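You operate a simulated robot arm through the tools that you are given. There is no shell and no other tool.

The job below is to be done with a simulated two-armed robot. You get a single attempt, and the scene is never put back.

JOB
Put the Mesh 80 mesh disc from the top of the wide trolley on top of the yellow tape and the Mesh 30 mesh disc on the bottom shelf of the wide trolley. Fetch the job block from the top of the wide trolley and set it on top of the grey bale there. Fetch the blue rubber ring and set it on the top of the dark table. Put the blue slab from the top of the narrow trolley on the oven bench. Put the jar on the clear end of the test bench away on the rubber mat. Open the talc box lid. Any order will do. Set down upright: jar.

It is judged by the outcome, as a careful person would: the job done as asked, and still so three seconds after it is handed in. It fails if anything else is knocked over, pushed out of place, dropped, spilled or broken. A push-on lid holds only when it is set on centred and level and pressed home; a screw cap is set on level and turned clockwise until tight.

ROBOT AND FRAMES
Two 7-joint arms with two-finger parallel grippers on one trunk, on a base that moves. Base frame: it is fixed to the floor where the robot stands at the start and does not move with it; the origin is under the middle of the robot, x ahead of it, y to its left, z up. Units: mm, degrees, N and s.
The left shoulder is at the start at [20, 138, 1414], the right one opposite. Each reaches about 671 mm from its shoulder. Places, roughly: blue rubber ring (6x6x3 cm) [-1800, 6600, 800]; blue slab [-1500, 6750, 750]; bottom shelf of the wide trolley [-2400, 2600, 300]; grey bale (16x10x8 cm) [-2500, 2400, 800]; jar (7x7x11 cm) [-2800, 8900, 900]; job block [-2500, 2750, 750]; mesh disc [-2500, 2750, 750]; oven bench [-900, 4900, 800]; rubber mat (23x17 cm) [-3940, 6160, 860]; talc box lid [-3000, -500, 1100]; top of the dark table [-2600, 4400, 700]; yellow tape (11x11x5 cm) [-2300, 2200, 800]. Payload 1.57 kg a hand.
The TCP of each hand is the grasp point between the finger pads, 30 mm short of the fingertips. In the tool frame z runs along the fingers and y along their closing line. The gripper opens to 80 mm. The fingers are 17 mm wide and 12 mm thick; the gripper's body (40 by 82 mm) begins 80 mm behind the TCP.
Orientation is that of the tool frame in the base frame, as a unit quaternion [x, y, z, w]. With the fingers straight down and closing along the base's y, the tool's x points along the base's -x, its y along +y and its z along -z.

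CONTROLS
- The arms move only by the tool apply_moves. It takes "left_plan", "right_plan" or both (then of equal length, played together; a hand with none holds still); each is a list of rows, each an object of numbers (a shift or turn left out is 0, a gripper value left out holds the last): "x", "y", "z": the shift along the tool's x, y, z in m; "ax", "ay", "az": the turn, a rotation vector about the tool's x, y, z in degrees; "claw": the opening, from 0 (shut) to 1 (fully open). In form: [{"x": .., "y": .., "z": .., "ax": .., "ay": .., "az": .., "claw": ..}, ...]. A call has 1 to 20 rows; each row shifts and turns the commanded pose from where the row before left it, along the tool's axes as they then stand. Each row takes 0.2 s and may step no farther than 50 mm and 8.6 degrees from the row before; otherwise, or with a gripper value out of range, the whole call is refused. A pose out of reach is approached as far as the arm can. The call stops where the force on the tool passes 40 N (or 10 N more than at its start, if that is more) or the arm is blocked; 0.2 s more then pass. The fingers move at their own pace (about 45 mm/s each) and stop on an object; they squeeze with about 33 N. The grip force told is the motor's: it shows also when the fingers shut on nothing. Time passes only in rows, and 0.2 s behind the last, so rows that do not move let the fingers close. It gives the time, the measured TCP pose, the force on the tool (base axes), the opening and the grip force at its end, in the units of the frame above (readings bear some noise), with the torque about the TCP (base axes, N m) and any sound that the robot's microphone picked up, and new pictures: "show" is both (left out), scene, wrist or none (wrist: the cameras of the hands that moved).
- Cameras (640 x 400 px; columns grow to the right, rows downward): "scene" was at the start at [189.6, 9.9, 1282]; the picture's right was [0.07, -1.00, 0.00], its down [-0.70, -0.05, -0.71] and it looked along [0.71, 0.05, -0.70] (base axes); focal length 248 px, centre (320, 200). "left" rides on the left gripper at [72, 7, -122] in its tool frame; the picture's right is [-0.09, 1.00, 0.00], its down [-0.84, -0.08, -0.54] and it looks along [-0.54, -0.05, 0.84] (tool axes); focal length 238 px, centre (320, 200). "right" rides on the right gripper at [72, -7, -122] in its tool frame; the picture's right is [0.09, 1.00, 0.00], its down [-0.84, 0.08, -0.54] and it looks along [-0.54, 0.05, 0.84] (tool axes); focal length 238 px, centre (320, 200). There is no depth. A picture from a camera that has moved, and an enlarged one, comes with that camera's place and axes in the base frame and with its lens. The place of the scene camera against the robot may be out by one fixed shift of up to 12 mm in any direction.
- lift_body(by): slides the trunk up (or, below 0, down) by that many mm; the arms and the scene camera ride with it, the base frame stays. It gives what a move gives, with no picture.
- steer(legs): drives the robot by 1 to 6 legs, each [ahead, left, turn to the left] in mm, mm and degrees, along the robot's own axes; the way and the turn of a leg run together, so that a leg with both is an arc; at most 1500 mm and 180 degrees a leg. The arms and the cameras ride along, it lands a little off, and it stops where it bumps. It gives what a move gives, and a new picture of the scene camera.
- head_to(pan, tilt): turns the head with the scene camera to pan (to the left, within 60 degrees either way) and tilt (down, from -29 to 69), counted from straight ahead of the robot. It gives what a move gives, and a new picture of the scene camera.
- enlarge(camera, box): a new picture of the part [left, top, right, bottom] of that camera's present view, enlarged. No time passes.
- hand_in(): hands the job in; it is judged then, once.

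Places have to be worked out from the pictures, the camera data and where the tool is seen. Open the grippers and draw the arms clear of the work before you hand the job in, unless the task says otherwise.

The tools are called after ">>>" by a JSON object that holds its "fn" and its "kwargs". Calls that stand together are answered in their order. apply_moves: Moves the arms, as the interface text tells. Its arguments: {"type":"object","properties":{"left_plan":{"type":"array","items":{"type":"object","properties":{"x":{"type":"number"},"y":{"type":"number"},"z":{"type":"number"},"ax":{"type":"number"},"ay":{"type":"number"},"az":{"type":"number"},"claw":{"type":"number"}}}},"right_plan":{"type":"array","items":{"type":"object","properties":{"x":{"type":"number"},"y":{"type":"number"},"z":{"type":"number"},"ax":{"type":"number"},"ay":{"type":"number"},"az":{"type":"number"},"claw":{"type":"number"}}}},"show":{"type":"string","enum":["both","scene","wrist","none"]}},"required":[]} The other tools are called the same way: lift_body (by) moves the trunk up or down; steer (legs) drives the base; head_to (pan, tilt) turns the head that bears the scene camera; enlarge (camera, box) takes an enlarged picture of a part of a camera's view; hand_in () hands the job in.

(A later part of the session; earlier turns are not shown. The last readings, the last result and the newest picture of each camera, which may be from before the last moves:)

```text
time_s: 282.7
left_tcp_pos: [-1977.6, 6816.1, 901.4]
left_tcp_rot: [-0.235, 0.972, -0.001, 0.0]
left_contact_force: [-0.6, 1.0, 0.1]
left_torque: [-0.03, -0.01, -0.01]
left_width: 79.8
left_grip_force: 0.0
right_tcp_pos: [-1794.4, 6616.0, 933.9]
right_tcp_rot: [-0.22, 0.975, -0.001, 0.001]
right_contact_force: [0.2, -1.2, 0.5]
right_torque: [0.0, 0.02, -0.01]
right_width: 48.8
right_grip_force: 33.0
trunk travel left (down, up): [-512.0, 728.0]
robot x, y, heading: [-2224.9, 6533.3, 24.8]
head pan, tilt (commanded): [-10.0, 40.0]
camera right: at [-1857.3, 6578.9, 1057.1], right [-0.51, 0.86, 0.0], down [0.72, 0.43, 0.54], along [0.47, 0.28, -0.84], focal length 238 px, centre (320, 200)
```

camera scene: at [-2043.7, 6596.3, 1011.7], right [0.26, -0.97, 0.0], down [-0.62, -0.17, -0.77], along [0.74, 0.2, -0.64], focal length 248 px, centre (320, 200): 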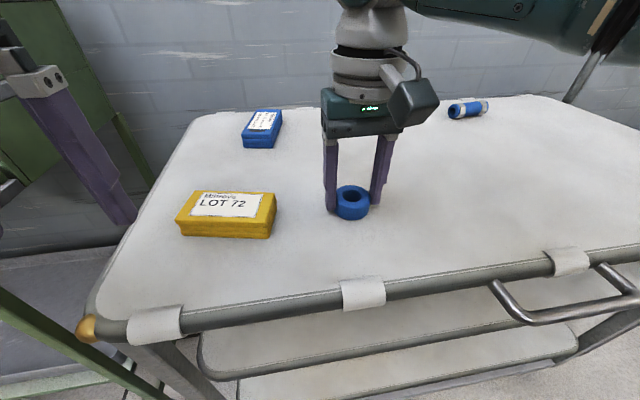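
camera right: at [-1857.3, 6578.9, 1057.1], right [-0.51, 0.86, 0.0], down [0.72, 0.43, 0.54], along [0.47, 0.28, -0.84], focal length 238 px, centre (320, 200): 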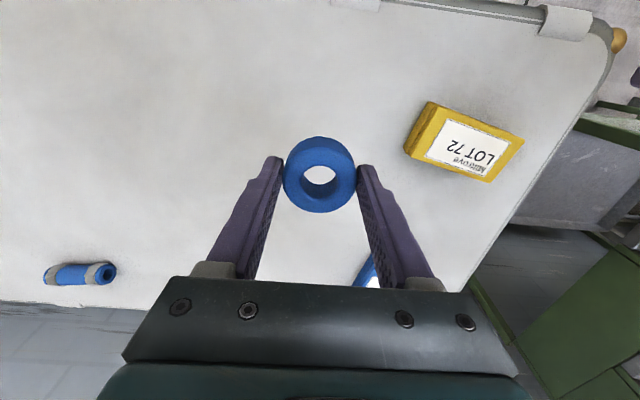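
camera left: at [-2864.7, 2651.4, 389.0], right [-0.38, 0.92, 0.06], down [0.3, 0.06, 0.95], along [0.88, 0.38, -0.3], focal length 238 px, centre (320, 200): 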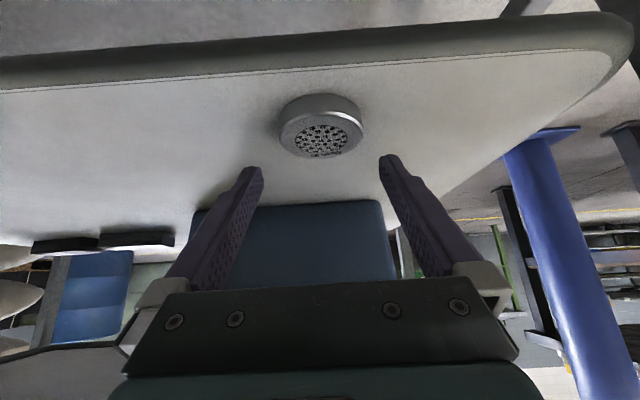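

Ring held. Now prepare for the slab with the left hand: raise the left hand, pull the right hand (with the ring) back, shift right 145 mm and forward 45 mm, and lower the trunk 80 mm.

>>> {"fn": "apply_moves", "kwargs": {"left_plan": [{"z": -0.04}, {"z": -0.04}, {}], "right_plan": [{"x": 0.04, "z": -0.02}, {"x": 0.04, "z": -0.02}, {}], "show": "none"}}

>>> {"fn": "steer", "kwargs": {"legs": [[0, -145, 0], [45, 0, 0]]}}

>>> {"fn": "lift_body", "kwargs": {"by": -80}}

>>> {"fn": "head_to", "kwargs": {"pan": 10, "tilt": 30}}

```text
time_s: 283.5
left_tcp_pos: [-1976.2, 6815.1, 983.3]
left_tcp_rot: [-0.235, 0.972, 0.0, -0.001]
left_contact_force: [0.3, 0.3, 0.9]
left_torque: [-0.03, -0.02, -0.02]
left_width: 80.0
left_grip_force: 0.1
right_tcp_pos: [-1865.6, 6585.1, 972.4]
right_tcp_rot: [-0.22, 0.976, -0.001, 0.0]
right_contact_force: [0.0, -0.2, 0.6]
right_torque: [-0.01, -0.03, -0.02]
right_width: 48.8
right_grip_force: 33.0
trunk travel left (down, up): [-512.0, 728.0]
robot x, y, heading: [-2221.5, 6529.0, 25.3]
head pan, tilt (commanded): [-10.0, 40.0]
```

```text
time_s: 285.3
left_tcp_pos: [-1873.6, 6701.5, 984.0]
left_tcp_rot: [-0.236, 0.972, -0.001, -0.001]
left_contact_force: [0.6, -0.1, -0.5]
left_torque: [-0.01, 0.02, -0.02]
left_width: 80.2
left_grip_force: 0.1
right_tcp_pos: [-1762.4, 6471.3, 973.4]
right_tcp_rot: [-0.221, 0.975, -0.001, -0.001]
right_contact_force: [0.5, 0.2, -0.2]
right_torque: [-0.03, 0.04, -0.01]
right_width: 48.7
right_grip_force: 32.9
trunk travel left (down, up): [-512.0, 728.0]
robot x, y, heading: [-2119.7, 6412.4, 25.1]
head pan, tilt (commanded): [-10.0, 40.0]
camera scene: at [-1940.6, 6482.5, 1011.8], right [0.26, -0.97, 0.0], down [-0.62, -0.17, -0.77], along [0.74, 0.2, -0.64], focal length 248 px, centre (320, 200)
```

scene: 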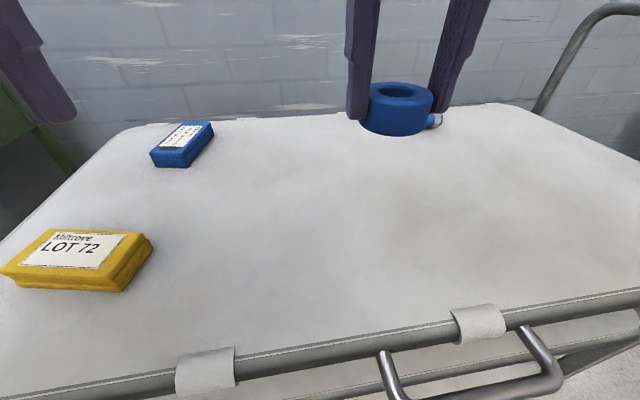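

```text
time_s: 286.5
left_tcp_pos: [-1872.0, 6700.6, 903.6]
left_tcp_rot: [-0.236, 0.972, -0.002, -0.001]
left_contact_force: [0.1, -0.1, -0.6]
left_torque: [0.01, 0.0, -0.02]
left_width: 80.0
left_grip_force: 0.1
right_tcp_pos: [-1762.2, 6471.6, 892.6]
right_tcp_rot: [-0.221, 0.975, 0.0, 0.0]
right_contact_force: [0.2, 0.6, 0.3]
right_torque: [0.0, -0.01, 0.0]
right_width: 48.6
right_grip_force: 33.1
trunk travel left (down, up): [-432.0, 808.0]
robot x, y, heading: [-2124.9, 6413.1, 24.8]
head pan, tilt (commanded): [-10.0, 40.0]
```

```text
time_s: 287.3
left_tcp_pos: [-1873.9, 6701.9, 903.5]
left_tcp_rot: [-0.236, 0.972, -0.001, 0.0]
left_contact_force: [-0.3, 0.1, 0.7]
left_torque: [0.01, -0.01, -0.04]
left_width: 79.6
left_grip_force: 0.1
right_tcp_pos: [-1763.2, 6471.1, 892.8]
right_tcp_rot: [-0.221, 0.975, -0.002, 0.0]
right_contact_force: [0.1, -0.7, -0.6]
right_torque: [-0.03, 0.0, -0.03]
right_width: 48.7
right_grip_force: 33.4
trunk travel left (down, up): [-432.0, 808.0]
robot x, y, heading: [-2118.9, 6418.4, 25.1]
head pan, tilt (commanded): [10.0, 30.0]
camera scene: at [-1948.9, 6512.2, 947.0], right [0.57, -0.82, 0.0], down [-0.41, -0.29, -0.87], along [0.71, 0.5, -0.5], focal length 248 px, centre (320, 200)
```

scene: 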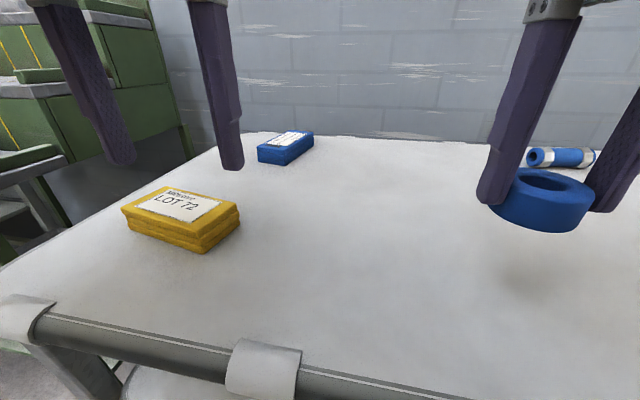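

Slab centre ≈ (-1620, 6816). Turn the left hand 11° to the slab's axis, pitch it 45° forward and move to just in front of and above it.

>>> {"fn": "apply_moves", "kwargs": {"left_plan": [{"az": 5.5}, {"az": 5.5}, {"x": -0.032, "y": 0.0083, "ay": -7.5}, {"x": -0.0317, "z": 0.0042, "y": 0.0083, "ay": -7.5}, {"x": -0.0309, "z": 0.0083, "y": 0.0083, "ay": -7.5}, {"x": -0.0296, "z": 0.0122, "y": 0.0083, "ay": -7.5}, {"x": -0.0277, "z": 0.016, "y": 0.0083, "ay": -7.5}, {"x": -0.0254, "z": 0.0195, "y": 0.0083, "ay": -7.5}, {}], "show": "both"}}

```text
time_s: 289.3
left_tcp_pos: [-1701.2, 6805.3, 903.3]
left_tcp_rot: [-0.131, 0.915, 0.052, 0.378]
left_contact_force: [1.0, 0.3, 0.8]
left_torque: [0.0, -0.01, -0.02]
left_width: 79.9
left_grip_force: 0.1
right_tcp_pos: [-1763.4, 6470.8, 892.9]
right_tcp_rot: [-0.221, 0.975, 0.0, 0.0]
right_contact_force: [-0.7, -0.6, -0.7]
right_torque: [0.0, 0.02, 0.02]
right_width: 48.5
right_grip_force: 32.8
trunk travel left (down, up): [-432.0, 808.0]
robot x, y, heading: [-2123.3, 6413.4, 25.0]
head pan, tilt (commanded): [10.0, 30.0]
camera scene: at [-1949.0, 6512.3, 947.0], right [0.57, -0.82, 0.0], down [-0.41, -0.29, -0.87], along [0.71, 0.5, -0.5], focal length 248 px, centre (320, 200)
camera left: at [-1834.8, 6774.5, 938.9], right [-0.22, 0.97, 0.06], down [0.22, -0.01, 0.98], along [0.95, 0.23, -0.21], focal length 238 px, centre (320, 200)
```

scene: 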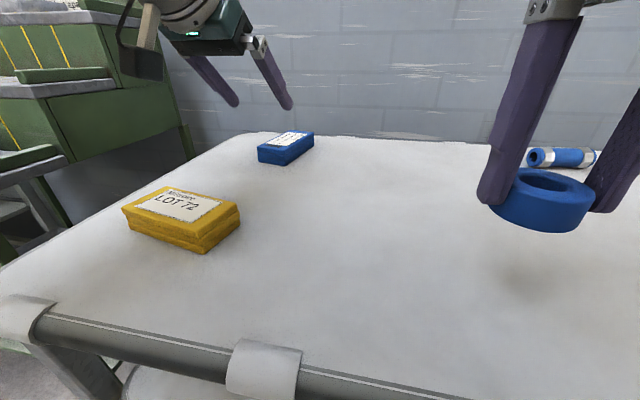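
left: 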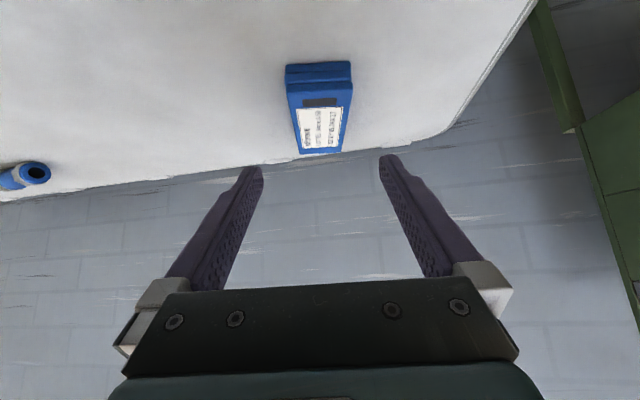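

The slab lies straight ahead, near edge ≈ (-1681, 6816), top ≈ 814. Adjust yaw 3° and approach, stopping ~30 mm short.

>>> {"fn": "apply_moves", "kwargs": {"left_plan": [{"x": 0.024, "y": 0.0036, "z": 0.028, "az": 3}, {"z": 0.02}, {"z": 0.018}, {}], "show": "both"}}

```text
time_s: 290.3
left_tcp_pos: [-1675.0, 6813.6, 839.8]
left_tcp_rot: [-0.108, 0.918, 0.063, 0.377]
left_contact_force: [-0.4, 0.0, 0.6]
left_torque: [-0.01, 0.0, 0.0]
left_width: 80.1
left_grip_force: 0.0
right_tcp_pos: [-1763.3, 6471.3, 893.5]
right_tcp_rot: [-0.222, 0.975, 0.0, 0.001]
right_contact_force: [0.4, -0.2, -1.3]
right_torque: [-0.04, -0.01, 0.0]
right_width: 48.3
right_grip_force: 32.9
trunk travel left (down, up): [-432.0, 808.0]
robot x, y, heading: [-2124.4, 6413.8, 25.2]
head pan, tilt (commanded): [10.0, 30.0]
camera scene: at [-1949.0, 6512.3, 947.0], right [0.57, -0.82, 0.0], down [-0.41, -0.29, -0.87], along [0.71, 0.5, -0.5], focal length 248 px, centre (320, 200)
camera left: at [-1808.6, 6785.8, 875.1], right [-0.18, 0.98, 0.1], down [0.23, -0.06, 0.97], along [0.96, 0.2, -0.22], focal length 238 px, centre (320, 200)
```

scene: 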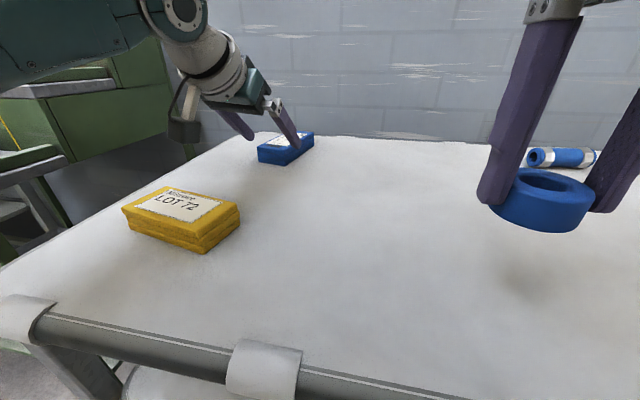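
left: 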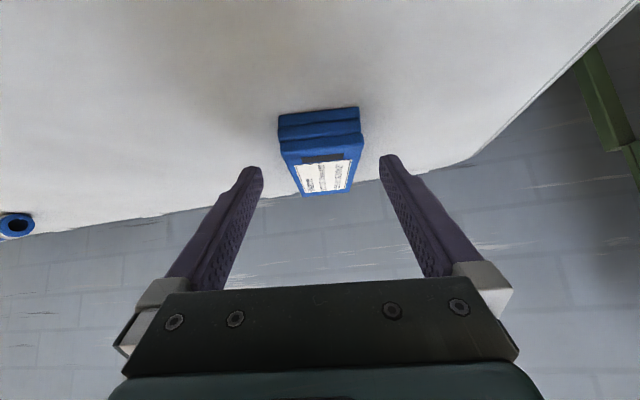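

Fine alignment. Advance the last 39 mm and close on the slab.

>>> {"fn": "apply_moves", "kwargs": {"left_plan": [{"z": 0.02, "x": -0.003, "y": 0.0017}, {"z": 0.0186, "x": -0.003}, {}], "show": "wrist"}}

>>> {"fn": "apply_moves", "kwargs": {"left_plan": [{"claw": 0}, {}, {}, {}, {}], "show": "both"}}

```text
time_s: 291.1
left_tcp_pos: [-1644.6, 6821.8, 817.5]
left_tcp_rot: [-0.107, 0.918, 0.063, 0.376]
left_contact_force: [0.4, -0.6, 0.3]
left_torque: [0.0, 0.01, 0.01]
left_width: 80.0
left_grip_force: 0.0
right_tcp_pos: [-1762.8, 6472.1, 893.0]
right_tcp_rot: [-0.221, 0.975, 0.0, 0.0]
right_contact_force: [0.2, -0.1, -0.1]
right_torque: [-0.02, -0.03, -0.01]
right_width: 48.3
right_grip_force: 32.7
trunk travel left (down, up): [-432.0, 808.0]
robot x, y, heading: [-2121.8, 6414.0, 25.0]
head pan, tilt (commanded): [10.0, 30.0]
camera left: at [-1778.9, 6795.0, 852.6], right [-0.18, 0.98, 0.1], down [0.23, -0.06, 0.97], along [0.96, 0.2, -0.22], focal length 238 px, centre (320, 200)
```

left: 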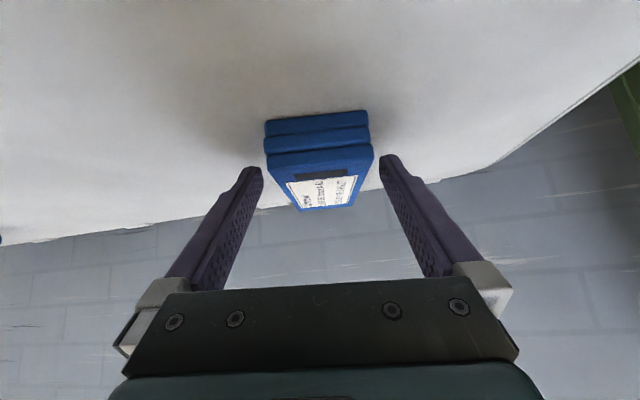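

```text
time_s: 292.3
left_tcp_pos: [-1644.8, 6823.0, 817.0]
left_tcp_rot: [-0.108, 0.918, 0.063, 0.376]
left_contact_force: [-0.9, 0.3, 1.1]
left_torque: [-0.03, -0.02, -0.13]
left_width: 57.9
left_grip_force: 33.0
right_tcp_pos: [-1762.7, 6471.4, 892.2]
right_tcp_rot: [-0.221, 0.975, -0.001, 0.001]
right_contact_force: [0.2, -0.4, -0.9]
right_torque: [-0.01, 0.0, -0.01]
right_width: 48.3
right_grip_force: 32.9
trunk travel left (down, up): [-432.0, 808.0]
robot x, y, heading: [-2122.2, 6408.9, 25.2]
head pan, tilt (commanded): [10.0, 30.0]
camera scene: at [-1949.0, 6512.4, 947.1], right [0.57, -0.82, 0.0], down [-0.41, -0.29, -0.87], along [0.71, 0.5, -0.5], focal length 248 px, centre (320, 200)
camera left: at [-1779.0, 6795.2, 852.8], right [-0.18, 0.98, 0.1], down [0.23, -0.06, 0.97], along [0.96, 0.2, -0.22], focal length 238 px, centre (320, 200)
```

scene: 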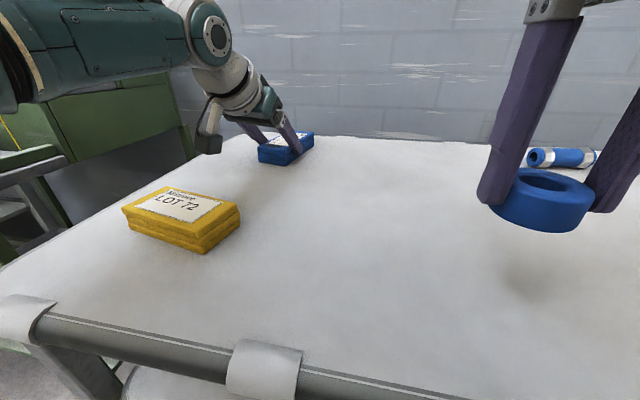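
left: 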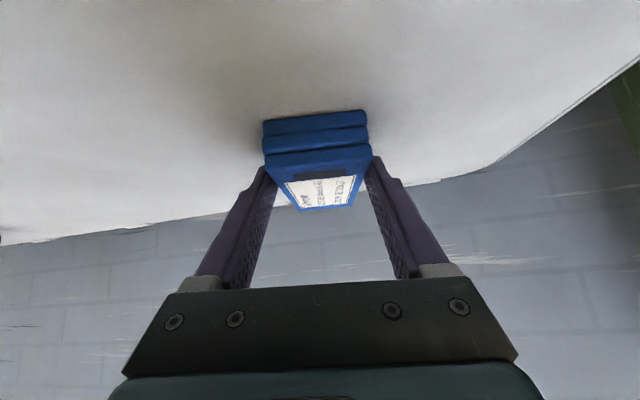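

Gripped at 58 mm. Lift slowly and check.

>>> {"fn": "apply_moves", "kwargs": {"left_plan": [{"x": -0.0035, "z": -0.0035}, {"x": -0.0035, "z": -0.0035}, {"x": -0.0071, "z": -0.0071}, {"x": -0.0071, "z": -0.0071}, {}], "show": "both"}}

```text
time_s: 293.5
left_tcp_pos: [-1643.9, 6824.4, 844.2]
left_tcp_rot: [-0.107, 0.918, 0.062, 0.376]
left_contact_force: [-0.8, 0.5, -2.1]
left_torque: [-0.06, 0.14, -0.02]
left_width: 57.8
left_grip_force: 32.7
right_tcp_pos: [-1762.9, 6471.1, 892.8]
right_tcp_rot: [-0.222, 0.975, 0.0, 0.001]
right_contact_force: [0.6, -0.2, -0.5]
right_torque: [0.03, 0.0, -0.02]
right_width: 48.2
right_grip_force: 32.8
trunk travel left (down, up): [-432.0, 808.0]
robot x, y, heading: [-2121.3, 6413.8, 25.1]
head pan, tilt (commanded): [10.0, 30.0]
camera scene: at [-1949.3, 6512.0, 947.0], right [0.57, -0.82, 0.0], down [-0.41, -0.29, -0.87], along [0.71, 0.5, -0.5], focal length 248 px, centre (320, 200)
camera left: at [-1779.4, 6796.2, 880.6], right [-0.18, 0.98, 0.1], down [0.23, -0.06, 0.97], along [0.96, 0.2, -0.22], focal length 238 px, centre (320, 200)
```

scene: 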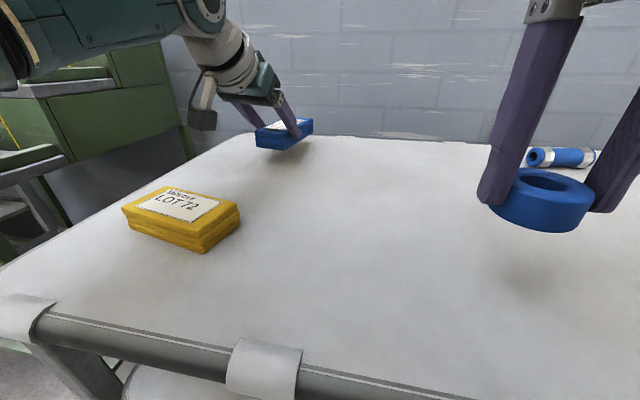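
left: 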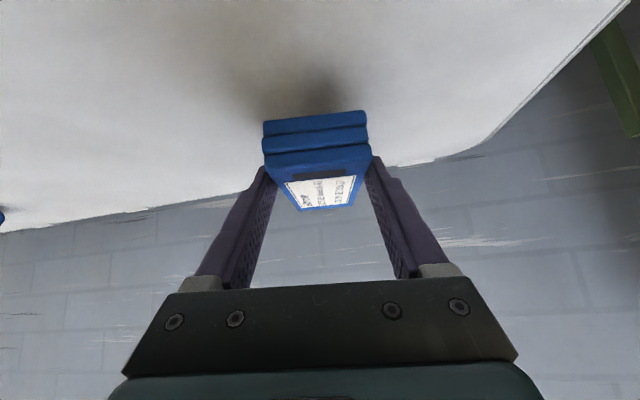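

The slab is held level (≈0.2 kg). Raise it 100 mm more, back away 500 mm, then strafe right along the wall aisle to the oven bench.

>>> {"fn": "apply_moves", "kwargs": {"left_plan": [{"x": -0.0177, "z": -0.0177}, {"x": -0.0177, "z": -0.0177}, {"x": -0.0177, "z": -0.0177}, {"x": -0.0177, "z": -0.0177}, {}], "right_plan": [{"z": -0.02}, {"z": -0.02}, {}, {}, {}], "show": "none"}}

>>> {"fn": "steer", "kwargs": {"legs": [[-500, 0, 0], [0, -1000, 0]]}}

>>> {"fn": "head_to", "kwargs": {"pan": -35, "tilt": 20}}

```text
time_s: 294.7
left_tcp_pos: [-1644.0, 6821.3, 944.1]
left_tcp_rot: [-0.108, 0.918, 0.063, 0.376]
left_contact_force: [0.0, 0.1, -3.4]
left_torque: [-0.02, 0.1, 0.03]
left_width: 57.9
left_grip_force: 32.5
right_tcp_pos: [-1765.2, 6470.5, 934.3]
right_tcp_rot: [-0.221, 0.975, -0.001, -0.001]
right_contact_force: [0.2, -0.3, -0.4]
right_torque: [-0.02, -0.02, 0.01]
right_width: 47.7
right_grip_force: 32.6
trunk travel left (down, up): [-432.0, 808.0]
robot x, y, heading: [-2119.3, 6415.3, 25.4]
head pan, tilt (commanded): [10.0, 30.0]
```

```text
time_s: 302.4
left_tcp_pos: [-1670.4, 5682.5, 944.8]
left_tcp_rot: [-0.096, 0.919, 0.058, 0.378]
left_contact_force: [0.4, 0.1, -2.3]
left_torque: [-0.02, 0.13, 0.01]
left_width: 57.7
left_grip_force: 32.7
right_tcp_pos: [-1797.4, 5337.0, 934.4]
right_tcp_rot: [-0.21, 0.978, 0.0, 0.0]
right_contact_force: [-0.7, -0.4, -0.7]
right_torque: [0.03, -0.01, 0.03]
right_width: 47.3
right_grip_force: 33.0
trunk travel left (down, up): [-432.0, 808.0]
robot x, y, heading: [-2157.5, 5288.4, 23.8]
head pan, tilt (commanded): [10.0, 30.0]
camera scene: at [-1982.3, 5382.9, 947.0], right [0.55, -0.83, 0.0], down [-0.42, -0.28, -0.87], along [0.72, 0.48, -0.5], focal length 248 px, centre (320, 200)
```

scene: 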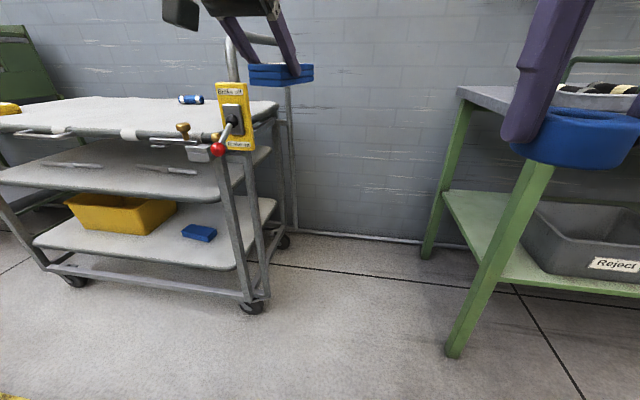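

```text
time_s: 303.6
left_tcp_pos: [-1669.3, 5683.0, 944.8]
left_tcp_rot: [-0.097, 0.919, 0.059, 0.378]
left_contact_force: [0.3, -0.3, -1.9]
left_torque: [0.0, 0.11, -0.01]
left_width: 57.5
left_grip_force: 32.7
right_tcp_pos: [-1798.2, 5337.5, 933.4]
right_tcp_rot: [-0.21, 0.978, 0.0, 0.0]
right_contact_force: [-0.5, 0.2, -0.6]
right_torque: [-0.02, 0.0, -0.04]
right_width: 47.4
right_grip_force: 32.7
trunk travel left (down, up): [-432.0, 808.0]
robot x, y, heading: [-2157.1, 5289.1, 23.3]
head pan, tilt (commanded): [-35.0, 20.0]
camera scene: at [-1966.3, 5314.7, 963.0], right [-0.2, -0.98, 0.0], down [-0.34, 0.07, -0.94], along [0.92, -0.18, -0.34], focal length 248 px, centre (320, 200)
```

scene: 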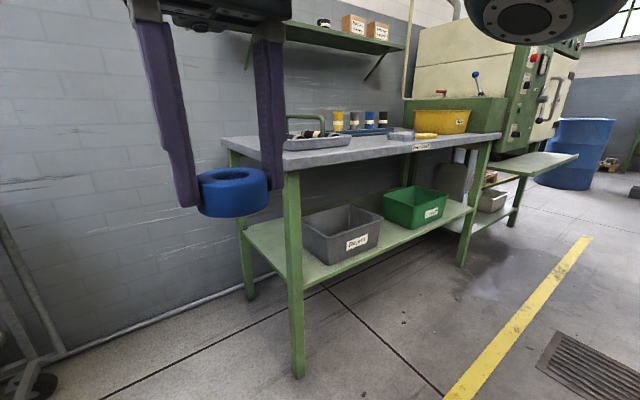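

The bench beside the oven is in view. Zoom on its top.

>>> {"fn": "enlarge", "kwargs": {"camera": "scene", "box": [220, 90, 540, 180]}}

>>> {"fn": "enlarge", "kwargs": {"camera": "scene", "box": [380, 120, 480, 170]}}

```text
2.00 times, centred on (380, 135) of scene
camera zoom: at [-1966.3, 5314.7, 963.0], right [-0.2, -0.98, 0.0], down [-0.34, 0.07, -0.94], along [0.92, -0.18, -0.34], focal length 496 px, centre (200, 330)
```

zoom: 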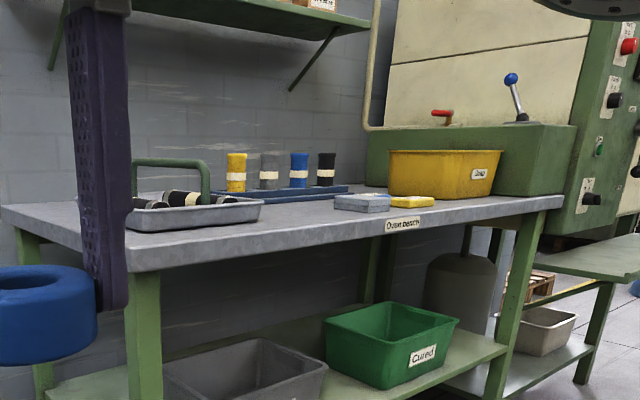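

```text
6.40 times, centred on (430, 145) of scene
camera zoom: at [-1966.3, 5314.7, 963.0], right [-0.2, -0.98, 0.0], down [-0.34, 0.07, -0.94], along [0.92, -0.18, -0.34], focal length 1587 px, centre (-384, 552)
```

zoom: 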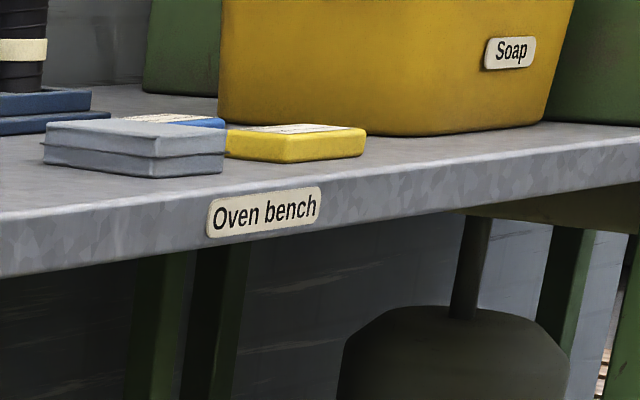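

It's labelled "Oven bench". I'll raise the trunk 200 mm for a better view and strafe right 650 mm.

>>> {"fn": "lift_body", "kwargs": {"by": 200}}

>>> {"fn": "steer", "kwargs": {"legs": [[0, -650, 0]]}}

>>> {"fn": "head_to", "kwargs": {"pan": 0, "tilt": 30}}

```text
time_s: 305.7
left_tcp_pos: [-1668.0, 5683.4, 1145.0]
left_tcp_rot: [-0.096, 0.919, 0.058, 0.377]
left_contact_force: [0.5, -0.5, -2.1]
left_torque: [-0.06, 0.15, -0.01]
left_width: 57.7
left_grip_force: 33.6
right_tcp_pos: [-1797.2, 5337.2, 1134.0]
right_tcp_rot: [-0.209, 0.978, -0.001, 0.001]
right_contact_force: [0.2, 0.0, -0.7]
right_torque: [0.0, -0.02, 0.0]
right_width: 47.1
right_grip_force: 33.3
trunk travel left (down, up): [-632.0, 608.0]
robot x, y, heading: [-2157.7, 5288.0, 23.6]
head pan, tilt (commanded): [-35.0, 20.0]
```

```text
time_s: 309.3
left_tcp_pos: [-1410.8, 5096.0, 1146.1]
left_tcp_rot: [-0.098, 0.919, 0.059, 0.377]
left_contact_force: [0.6, 0.3, -2.0]
left_torque: [-0.03, 0.14, -0.01]
left_width: 57.2
left_grip_force: 32.6
right_tcp_pos: [-1539.4, 4749.3, 1134.0]
right_tcp_rot: [-0.211, 0.977, -0.001, 0.0]
right_contact_force: [-0.4, 0.7, -0.3]
right_torque: [0.0, 0.01, -0.01]
right_width: 47.4
right_grip_force: 32.7
trunk travel left (down, up): [-632.0, 608.0]
robot x, y, heading: [-1899.2, 4704.6, 24.0]
head pan, tilt (commanded): [-35.0, 20.0]
camera scene: at [-1707.2, 4726.4, 1163.0], right [-0.19, -0.98, 0.0], down [-0.34, 0.07, -0.94], along [0.92, -0.18, -0.34], focal length 248 px, centre (320, 200)
```

scene: 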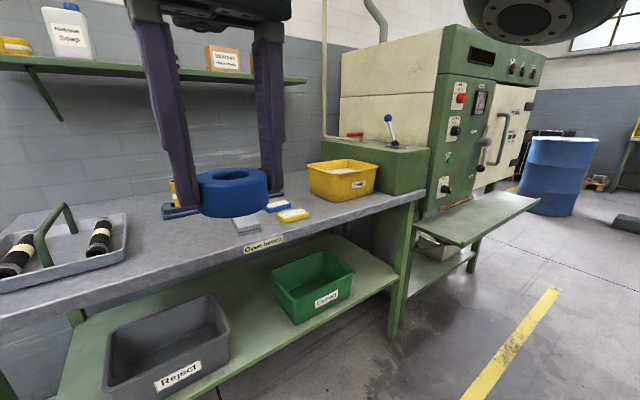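

```text
time_s: 310.3
left_tcp_pos: [-1410.5, 5097.2, 1145.5]
left_tcp_rot: [-0.098, 0.919, 0.058, 0.377]
left_contact_force: [-0.7, -0.3, -2.5]
left_torque: [-0.02, 0.12, 0.01]
left_width: 57.3
left_grip_force: 32.7
right_tcp_pos: [-1540.1, 4748.9, 1133.6]
right_tcp_rot: [-0.21, 0.978, -0.002, 0.001]
right_contact_force: [0.0, -0.1, -0.3]
right_torque: [0.01, 0.02, -0.01]
right_width: 47.2
right_grip_force: 32.9
trunk travel left (down, up): [-632.0, 608.0]
robot x, y, heading: [-1898.5, 4701.6, 23.6]
head pan, tilt (commanded): [0.0, 30.0]
camera scene: at [-1715.8, 4781.0, 1147.0], right [0.4, -0.92, 0.0], down [-0.46, -0.2, -0.87], along [0.79, 0.35, -0.5], focal length 248 px, centre (320, 200)
```

scene: 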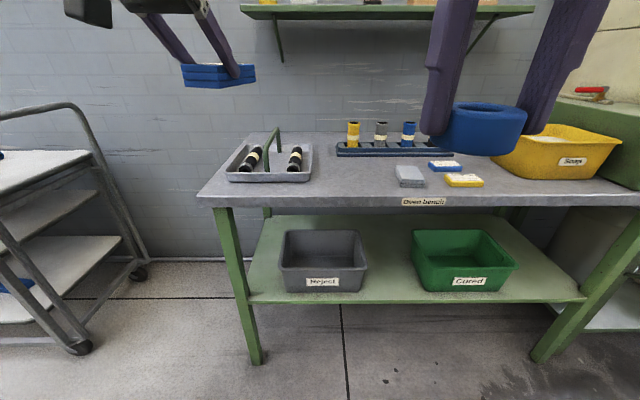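

Free space lies between the tool tray and the small slabs, in front of the bottle rack. Strafe right 255 mm and forward 190 mm, then lower the trunk.

>>> {"fn": "steer", "kwargs": {"legs": [[0, -255, 0], [190, 0, 0]]}}

>>> {"fn": "lift_body", "kwargs": {"by": -200}}

>>> {"fn": "head_to", "kwargs": {"pan": 20, "tilt": 25}}

>>> {"fn": "enlarge", "kwargs": {"camera": "left", "box": [0, 0, 640, 400]}}

```text
time_s: 313.3
left_tcp_pos: [-1138.9, 4940.5, 1144.4]
left_tcp_rot: [-0.098, 0.919, 0.059, 0.377]
left_contact_force: [-0.6, 0.1, -3.1]
left_torque: [-0.05, 0.06, 0.0]
left_width: 57.3
left_grip_force: 33.1
right_tcp_pos: [-1265.5, 4592.2, 1133.9]
right_tcp_rot: [-0.211, 0.977, -0.001, 0.0]
right_contact_force: [-0.4, 0.0, -0.3]
right_torque: [0.0, 0.0, -0.02]
right_width: 47.0
right_grip_force: 32.9
trunk travel left (down, up): [-632.0, 608.0]
robot x, y, heading: [-1624.6, 4546.4, 24.0]
head pan, tilt (commanded): [0.0, 30.0]
camera scene: at [-1442.7, 4625.9, 1147.0], right [0.4, -0.91, 0.0], down [-0.46, -0.2, -0.87], along [0.79, 0.35, -0.5], focal length 248 px, centre (320, 200)
```

scene: 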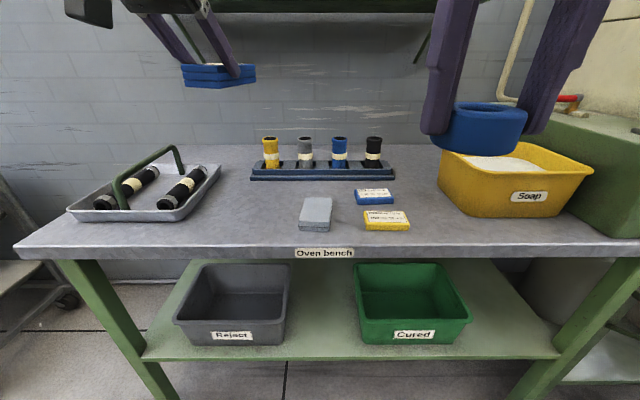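

```text
time_s: 315.5
left_tcp_pos: [-1138.8, 4942.4, 946.0]
left_tcp_rot: [-0.096, 0.919, 0.058, 0.379]
left_contact_force: [0.8, 0.1, -3.9]
left_torque: [-0.04, 0.11, 0.03]
left_width: 57.6
left_grip_force: 32.7
right_tcp_pos: [-1266.9, 4593.3, 934.7]
right_tcp_rot: [-0.211, 0.977, -0.001, 0.0]
right_contact_force: [-1.4, 0.6, -0.4]
right_torque: [-0.01, 0.02, -0.03]
right_width: 47.0
right_grip_force: 33.2
trunk travel left (down, up): [-432.0, 808.0]
robot x, y, heading: [-1624.5, 4542.7, 23.9]
head pan, tilt (commanded): [0.0, 30.0]
```

```text
time_s: 316.3
left_tcp_pos: [-1139.1, 4941.5, 945.1]
left_tcp_rot: [-0.098, 0.919, 0.059, 0.378]
left_contact_force: [0.8, 0.7, -2.5]
left_torque: [-0.06, 0.11, 0.01]
left_width: 57.5
left_grip_force: 32.8
right_tcp_pos: [-1265.6, 4594.5, 934.0]
right_tcp_rot: [-0.212, 0.977, -0.001, -0.001]
right_contact_force: [0.7, 0.7, 0.6]
right_torque: [0.04, 0.01, -0.02]
right_width: 47.2
right_grip_force: 32.4
trunk travel left (down, up): [-432.0, 808.0]
robot x, y, heading: [-1626.1, 4547.6, 23.9]
head pan, tilt (commanded): [20.0, 25.0]
camera scene: at [-1459.0, 4653.0, 954.9], right [0.69, -0.72, 0.0], down [-0.31, -0.29, -0.91], along [0.65, 0.63, -0.42], focal length 248 px, centre (320, 200)
```

scene: 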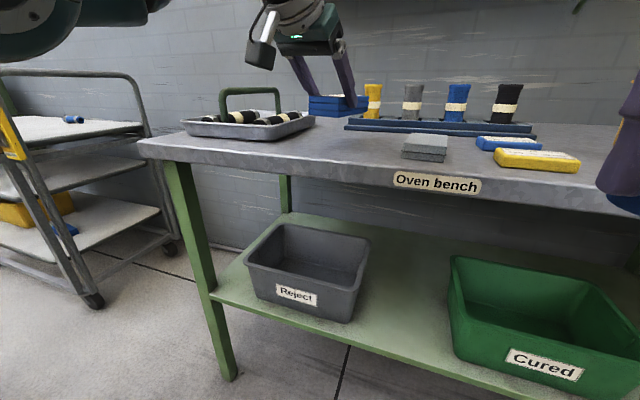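

```text
1.00 times, centred on (320, 200) of left (not enlarged: the box is as wide or as high as the picture)
camera zoom: at [-1273.0, 4916.9, 980.4], right [-0.16, 0.98, 0.1], down [0.23, -0.06, 0.97], along [0.96, 0.18, -0.22], focal length 238 px, centre (320, 200)
```

zoom: 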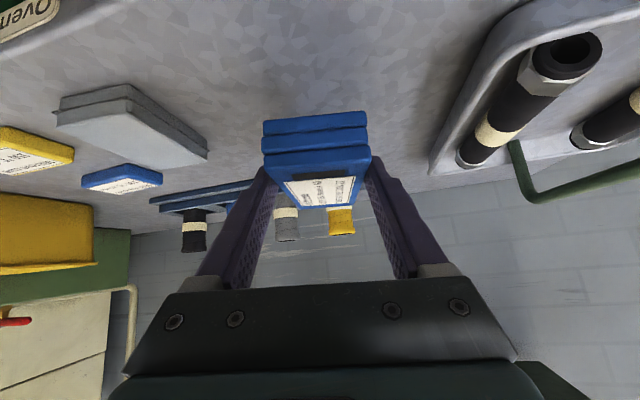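

The slab hovers over free bench space (≈100 mm to neighbours, bench top ≈ 843). Move 20 mm further in and lower 50 mm.

>>> {"fn": "apply_moves", "kwargs": {"left_plan": [{"x": -0.014, "z": 0.014}, {"x": 0.0177, "z": 0.0177}, {"x": 0.0177, "z": 0.0177}, {}], "show": "both"}}

```text
time_s: 317.3
left_tcp_pos: [-1121.1, 4947.3, 895.7]
left_tcp_rot: [-0.098, 0.919, 0.059, 0.377]
left_contact_force: [0.1, 0.4, -2.5]
left_torque: [-0.04, 0.11, 0.04]
left_width: 57.3
left_grip_force: 32.5
right_tcp_pos: [-1265.8, 4594.7, 934.0]
right_tcp_rot: [-0.211, 0.978, -0.001, -0.001]
right_contact_force: [0.1, 0.4, -0.4]
right_torque: [0.0, 0.01, 0.02]
right_width: 47.0
right_grip_force: 33.0
trunk travel left (down, up): [-432.0, 808.0]
robot x, y, heading: [-1624.0, 4548.2, 23.9]
head pan, tilt (commanded): [20.0, 25.0]
camera scene: at [-1459.1, 4653.1, 955.0], right [0.69, -0.72, 0.0], down [-0.3, -0.29, -0.91], along [0.65, 0.63, -0.42], focal length 248 px, centre (320, 200)
camera left: at [-1254.4, 4922.6, 931.5], right [-0.16, 0.98, 0.1], down [0.23, -0.06, 0.97], along [0.96, 0.18, -0.22], focal length 238 px, centre (320, 200)
```

scene: 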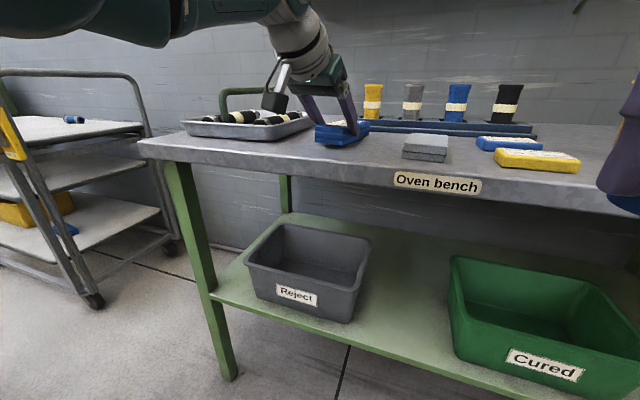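
left: 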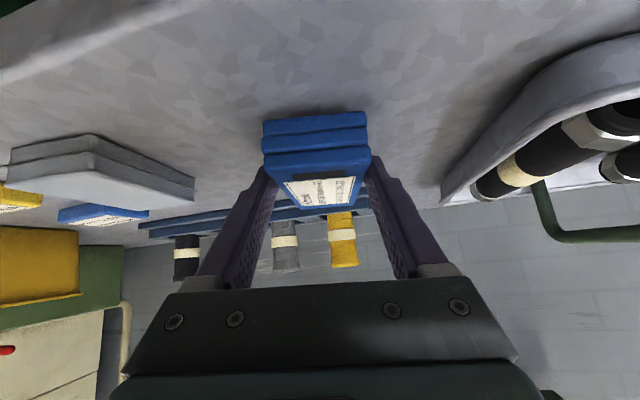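

Slab bottom ≈ 866. Creep down in 3–4 mm steps to contact.

>>> {"fn": "apply_moves", "kwargs": {"left_plan": [{"x": 0.0035, "z": 0.0035}, {"x": 0.0028, "z": 0.0028}, {}, {"x": 0.0021, "z": 0.0021}, {}, {"x": 0.0021, "z": 0.0021}, {}], "show": "wrist"}}

```text
time_s: 318.6
left_tcp_pos: [-1117.8, 4948.8, 889.0]
left_tcp_rot: [-0.098, 0.917, 0.058, 0.382]
left_contact_force: [-7.6, -0.5, 7.6]
left_torque: [-0.4, 0.57, -0.26]
left_width: 57.6
left_grip_force: 32.6
right_tcp_pos: [-1268.1, 4594.6, 933.3]
right_tcp_rot: [-0.211, 0.977, 0.0, -0.001]
right_contact_force: [-0.7, 0.4, -0.4]
right_torque: [0.02, 0.0, 0.0]
right_width: 47.4
right_grip_force: 33.2
trunk travel left (down, up): [-432.0, 808.0]
robot x, y, heading: [-1629.2, 4546.8, 24.0]
head pan, tilt (commanded): [20.0, 25.0]
stopped in row 6 (left hand): the force on the tool passed its limit at 43 N (the readings are from after the stop); the commanded pose is now the measured one
camera left: at [-1253.7, 4923.4, 922.3], right [-0.16, 0.98, 0.1], down [0.22, -0.06, 0.97], along [0.96, 0.18, -0.21], focal length 238 px, centre (320, 200)
```

left: 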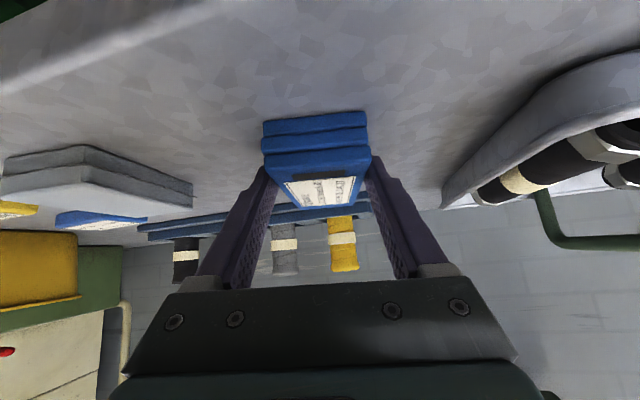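

Contact with the bench. Press down a little to make sure it is flat, then look from the side.

>>> {"fn": "apply_moves", "kwargs": {"left_plan": [{"x": 0.0014, "z": 0.0014}, {}], "show": "none"}}

>>> {"fn": "enlarge", "kwargs": {"camera": "scene", "box": [270, 80, 430, 180]}}

```text
time_s: 319.2
left_tcp_pos: [-1118.1, 4948.1, 888.4]
left_tcp_rot: [-0.098, 0.917, 0.058, 0.383]
left_contact_force: [-10.3, -2.0, 15.2]
left_torque: [-0.57, 0.44, -0.31]
left_width: 57.6
left_grip_force: 33.0
right_tcp_pos: [-1266.5, 4594.8, 934.1]
right_tcp_rot: [-0.212, 0.977, 0.0, -0.001]
right_contact_force: [-0.5, 0.4, 0.1]
right_torque: [0.0, 0.0, -0.02]
right_width: 47.1
right_grip_force: 33.0
trunk travel left (down, up): [-432.0, 808.0]
robot x, y, heading: [-1624.6, 4544.9, 23.9]
head pan, tilt (commanded): [20.0, 25.0]
```

```text
4.00 times, centred on (350, 130) of scene
camera zoom: at [-1459.7, 4653.9, 955.1], right [0.69, -0.72, 0.0], down [-0.31, -0.29, -0.91], along [0.65, 0.63, -0.42], focal length 992 px, centre (200, 480)
```

zoom: 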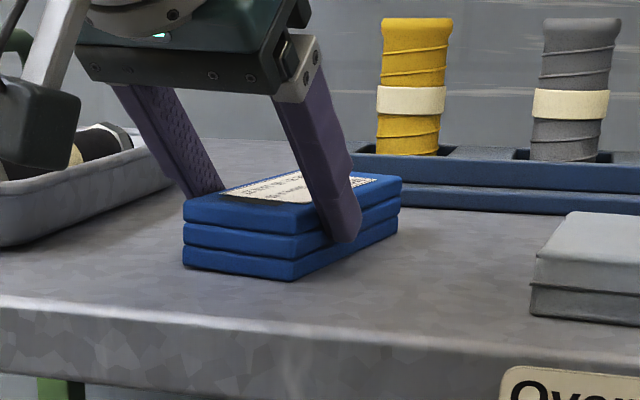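

The slab sits flat on the bench. Release and raise the hand.

>>> {"fn": "apply_moves", "kwargs": {"left_plan": [{"claw": 0.85}, {"claw": 0.95}, {}, {}, {"x": -0.0106, "z": -0.0106}, {"x": -0.0177, "z": -0.0177}, {"x": -0.0177, "z": -0.0177}, {"x": -0.0177, "z": -0.0177}, {}], "show": "both"}}

```text
time_s: 321.2
left_tcp_pos: [-1119.1, 4940.9, 967.1]
left_tcp_rot: [-0.099, 0.919, 0.056, 0.376]
left_contact_force: [0.8, -0.2, 0.1]
left_torque: [0.0, 0.0, -0.02]
left_width: 76.0
left_grip_force: 0.1
right_tcp_pos: [-1266.2, 4594.1, 934.1]
right_tcp_rot: [-0.212, 0.977, 0.0, 0.0]
right_contact_force: [0.4, 0.4, -0.9]
right_torque: [-0.01, 0.0, -0.01]
right_width: 47.2
right_grip_force: 32.8
trunk travel left (down, up): [-432.0, 808.0]
robot x, y, heading: [-1626.5, 4542.5, 23.9]
head pan, tilt (commanded): [20.0, 25.0]
camera scene: at [-1459.1, 4653.2, 955.0], right [0.69, -0.72, 0.0], down [-0.3, -0.29, -0.91], along [0.65, 0.63, -0.42], focal length 248 px, centre (320, 200)
camera left: at [-1252.4, 4917.1, 1003.3], right [-0.16, 0.98, 0.09], down [0.23, -0.05, 0.97], along [0.96, 0.18, -0.22], focal length 238 px, centre (320, 200)
```

scene: 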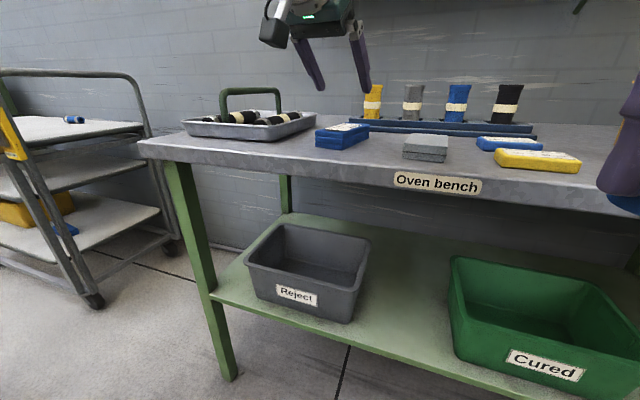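
left: 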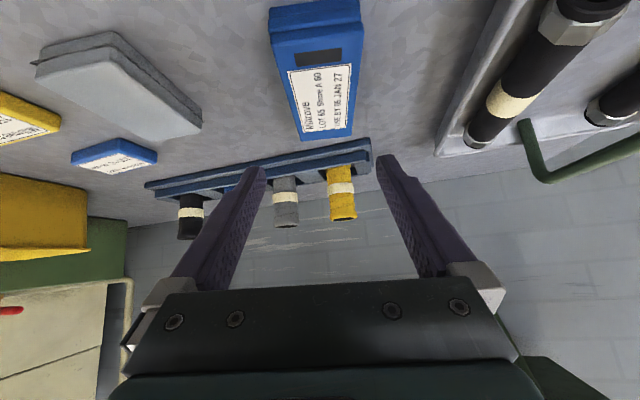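

The slab is on the oven bench. Back off 120 mm, return the left hand to straight-down, then turn around to face the dark table with the ring.

>>> {"fn": "steer", "kwargs": {"legs": [[-120, 0, 0]]}}

>>> {"fn": "apply_moves", "kwargs": {"left_plan": [{"x": 0.0226, "z": -0.0226, "y": -0.004, "ay": 7.5}, {"x": 0.0254, "z": -0.0195, "y": -0.004, "ay": 7.5}, {"x": 0.0277, "z": -0.016, "y": -0.004, "ay": 7.5}, {"x": 0.0296, "z": -0.0122, "y": -0.004, "ay": 7.5}, {"x": 0.0309, "z": -0.0083, "y": -0.004, "ay": 7.5}, {"x": 0.0317, "z": -0.0042, "y": -0.004, "ay": 7.5}, {"az": -7}, {"az": -6}, {}], "show": "none"}}

>>> {"fn": "lift_body", "kwargs": {"by": 200}}

>>> {"fn": "steer", "kwargs": {"legs": [[0, 0, 180]]}}

>>> {"fn": "head_to", "kwargs": {"pan": 0, "tilt": 30}}

```text
time_s: 322.4
left_tcp_pos: [-1225.7, 4892.1, 967.4]
left_tcp_rot: [-0.096, 0.92, 0.055, 0.376]
left_contact_force: [-0.8, 0.3, 0.0]
left_torque: [-0.02, -0.03, -0.01]
left_width: 76.0
left_grip_force: 0.0
right_tcp_pos: [-1375.1, 4545.4, 934.6]
right_tcp_rot: [-0.21, 0.978, 0.0, 0.0]
right_contact_force: [-0.2, 1.1, -1.3]
right_torque: [0.0, -0.01, 0.01]
right_width: 47.1
right_grip_force: 32.9
trunk travel left (down, up): [-432.0, 808.0]
robot x, y, heading: [-1733.1, 4501.2, 23.5]
head pan, tilt (commanded): [20.0, 25.0]
camera scene: at [-1567.6, 4604.7, 954.9], right [0.69, -0.72, 0.0], down [-0.31, -0.29, -0.91], along [0.66, 0.63, -0.42], focal length 248 px, centre (320, 200)
```

scene: 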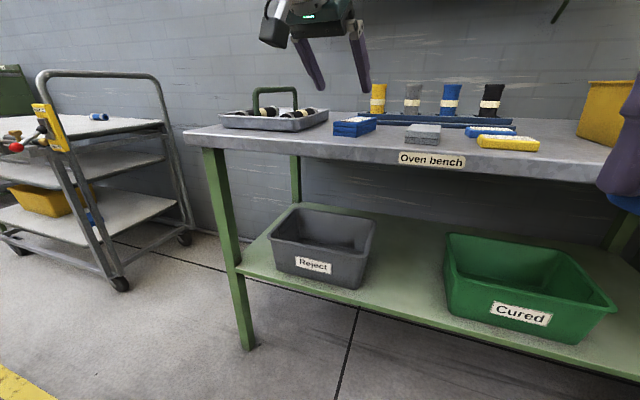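

```text
time_s: 324.6
left_tcp_pos: [-1414.5, 4825.1, 943.1]
left_tcp_rot: [-0.225, 0.974, 0.009, -0.035]
left_contact_force: [0.4, 0.5, -1.2]
left_torque: [0.01, 0.03, -0.03]
left_width: 76.2
left_grip_force: 0.1
right_tcp_pos: [-1374.7, 4544.7, 933.9]
right_tcp_rot: [-0.209, 0.978, 0.0, -0.001]
right_contact_force: [-0.5, 0.2, -0.8]
right_torque: [-0.02, -0.02, -0.01]
right_width: 47.1
right_grip_force: 32.8
trunk travel left (down, up): [-432.0, 808.0]
robot x, y, heading: [-1733.9, 4498.2, 23.5]
head pan, tilt (commanded): [20.0, 25.0]
stopped in row 9 (left hand): the arm was blocked; the commanded pose is now the measured one
```

```text
time_s: 326.8
left_tcp_pos: [-1414.0, 4824.6, 1143.2]
left_tcp_rot: [-0.226, 0.973, 0.009, -0.035]
left_contact_force: [-0.1, -0.8, -0.1]
left_torque: [0.02, -0.02, -0.01]
left_width: 76.0
left_grip_force: 0.0
right_tcp_pos: [-1375.0, 4544.8, 1134.5]
right_tcp_rot: [-0.21, 0.978, 0.0, -0.001]
right_contact_force: [-0.9, 0.4, 0.5]
right_torque: [0.02, -0.02, 0.0]
right_width: 46.9
right_grip_force: 33.1
trunk travel left (down, up): [-632.0, 608.0]
robot x, y, heading: [-1732.2, 4494.3, 23.6]
head pan, tilt (commanded): [20.0, 25.0]
```

```text
time_s: 334.8
left_tcp_pos: [-2026.0, 4145.2, 1142.4]
left_tcp_rot: [0.963, 0.266, 0.035, 0.008]
left_contact_force: [0.8, 0.9, -0.1]
left_torque: [-0.02, 0.0, -0.04]
left_width: 75.9
left_grip_force: 0.1
right_tcp_pos: [-2086.6, 4419.7, 1133.8]
right_tcp_rot: [0.968, 0.249, -0.001, 0.0]
right_contact_force: [0.0, 0.0, 0.3]
right_torque: [0.02, 0.0, 0.0]
right_width: 47.1
right_grip_force: 32.8
trunk travel left (down, up): [-632.0, 608.0]
robot x, y, heading: [-1735.1, 4498.7, -151.6]
head pan, tilt (commanded): [20.0, 25.0]
camera scene: at [-1874.2, 4384.8, 1155.0], right [-0.75, 0.66, 0.0], down [0.28, 0.32, -0.91], along [-0.6, -0.68, -0.42], focal length 248 px, centre (320, 200)
```

scene: 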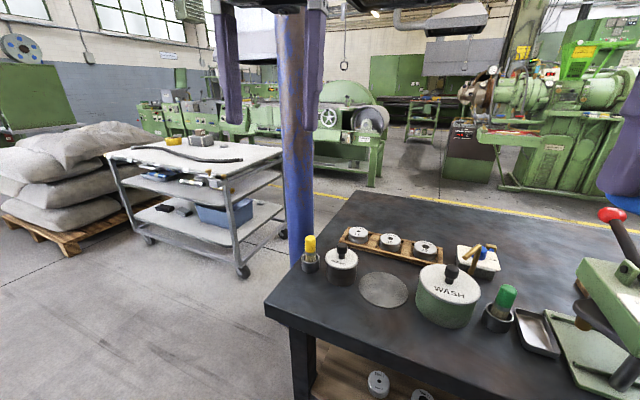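

```text
time_s: 335.6
left_tcp_pos: [-2024.4, 4145.2, 1143.0]
left_tcp_rot: [0.963, 0.265, 0.035, 0.008]
left_contact_force: [0.2, -0.3, -0.7]
left_torque: [-0.01, 0.03, 0.0]
left_width: 75.9
left_grip_force: 0.0
right_tcp_pos: [-2087.1, 4420.1, 1133.5]
right_tcp_rot: [0.968, 0.249, 0.0, 0.0]
right_contact_force: [0.3, -0.5, -0.8]
right_torque: [-0.02, 0.0, -0.01]
right_width: 47.2
right_grip_force: 33.0
trunk travel left (down, up): [-632.0, 608.0]
robot x, y, heading: [-1731.5, 4494.8, -151.6]
head pan, tilt (commanded): [0.0, 30.0]
camera scene: at [-1892.6, 4410.6, 1147.1], right [-0.48, 0.88, 0.0], down [0.44, 0.24, -0.87], along [-0.76, -0.41, -0.5], focal length 248 px, centre (320, 200)
```

scene: 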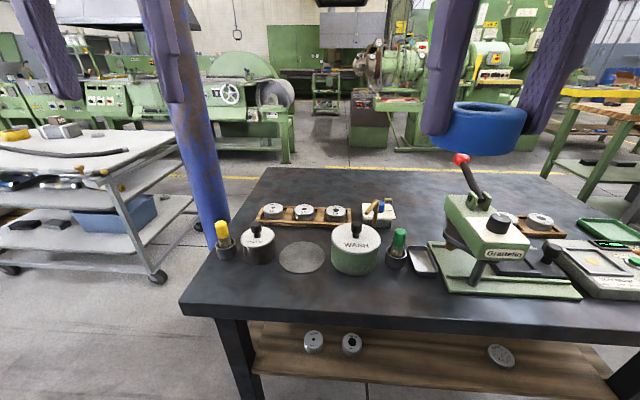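

The dark table is ahead; a free strip lies along its near edge in front of the wash pot and bottle. The blue pillar is near my left hand, so I'll align and shift right a bit first.

>>> {"fn": "steer", "kwargs": {"legs": [[0, 0, -4.4], [0, -60, 0]]}}

>>> {"fn": "enlarge", "kwargs": {"camera": "scene", "box": [160, 180, 520, 400]}}

```text
time_s: 337.0
left_tcp_pos: [-2076.2, 4223.0, 1141.7]
left_tcp_rot: [0.973, 0.228, 0.035, 0.009]
left_contact_force: [-0.4, 0.8, -1.3]
left_torque: [0.03, 0.01, 0.01]
left_width: 76.0
left_grip_force: 0.0
right_tcp_pos: [-2116.1, 4502.3, 1133.8]
right_tcp_rot: [0.977, 0.212, 0.0, 0.0]
right_contact_force: [-0.4, 0.3, -0.1]
right_torque: [0.01, 0.0, 0.01]
right_width: 47.1
right_grip_force: 33.3
trunk travel left (down, up): [-632.0, 608.0]
robot x, y, heading: [-1756.9, 4550.8, -155.9]
head pan, tilt (commanded): [0.0, 30.0]
camera scene: at [-1923.3, 4478.3, 1147.0], right [-0.41, 0.91, 0.0], down [0.46, 0.2, -0.87], along [-0.79, -0.35, -0.5], focal length 248 px, centre (320, 200)
```

scene: 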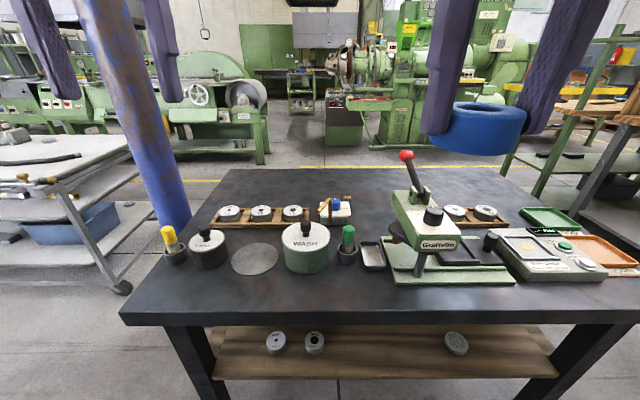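

```text
1.78 times, centred on (340, 290) of scene
camera zoom: at [-1923.3, 4478.3, 1147.0], right [-0.41, 0.91, 0.0], down [0.46, 0.2, -0.87], along [-0.79, -0.35, -0.5], focal length 441 px, centre (284, 40)
```

zoom: 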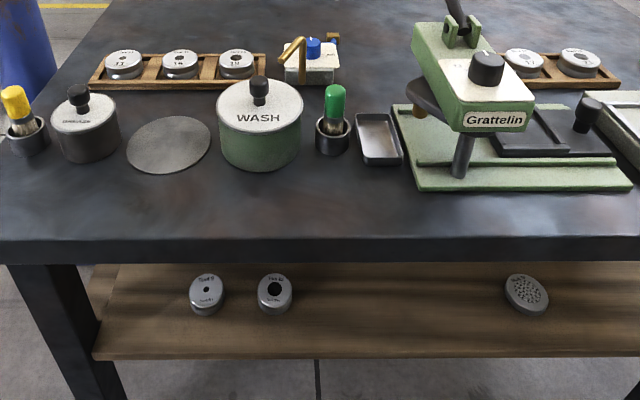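

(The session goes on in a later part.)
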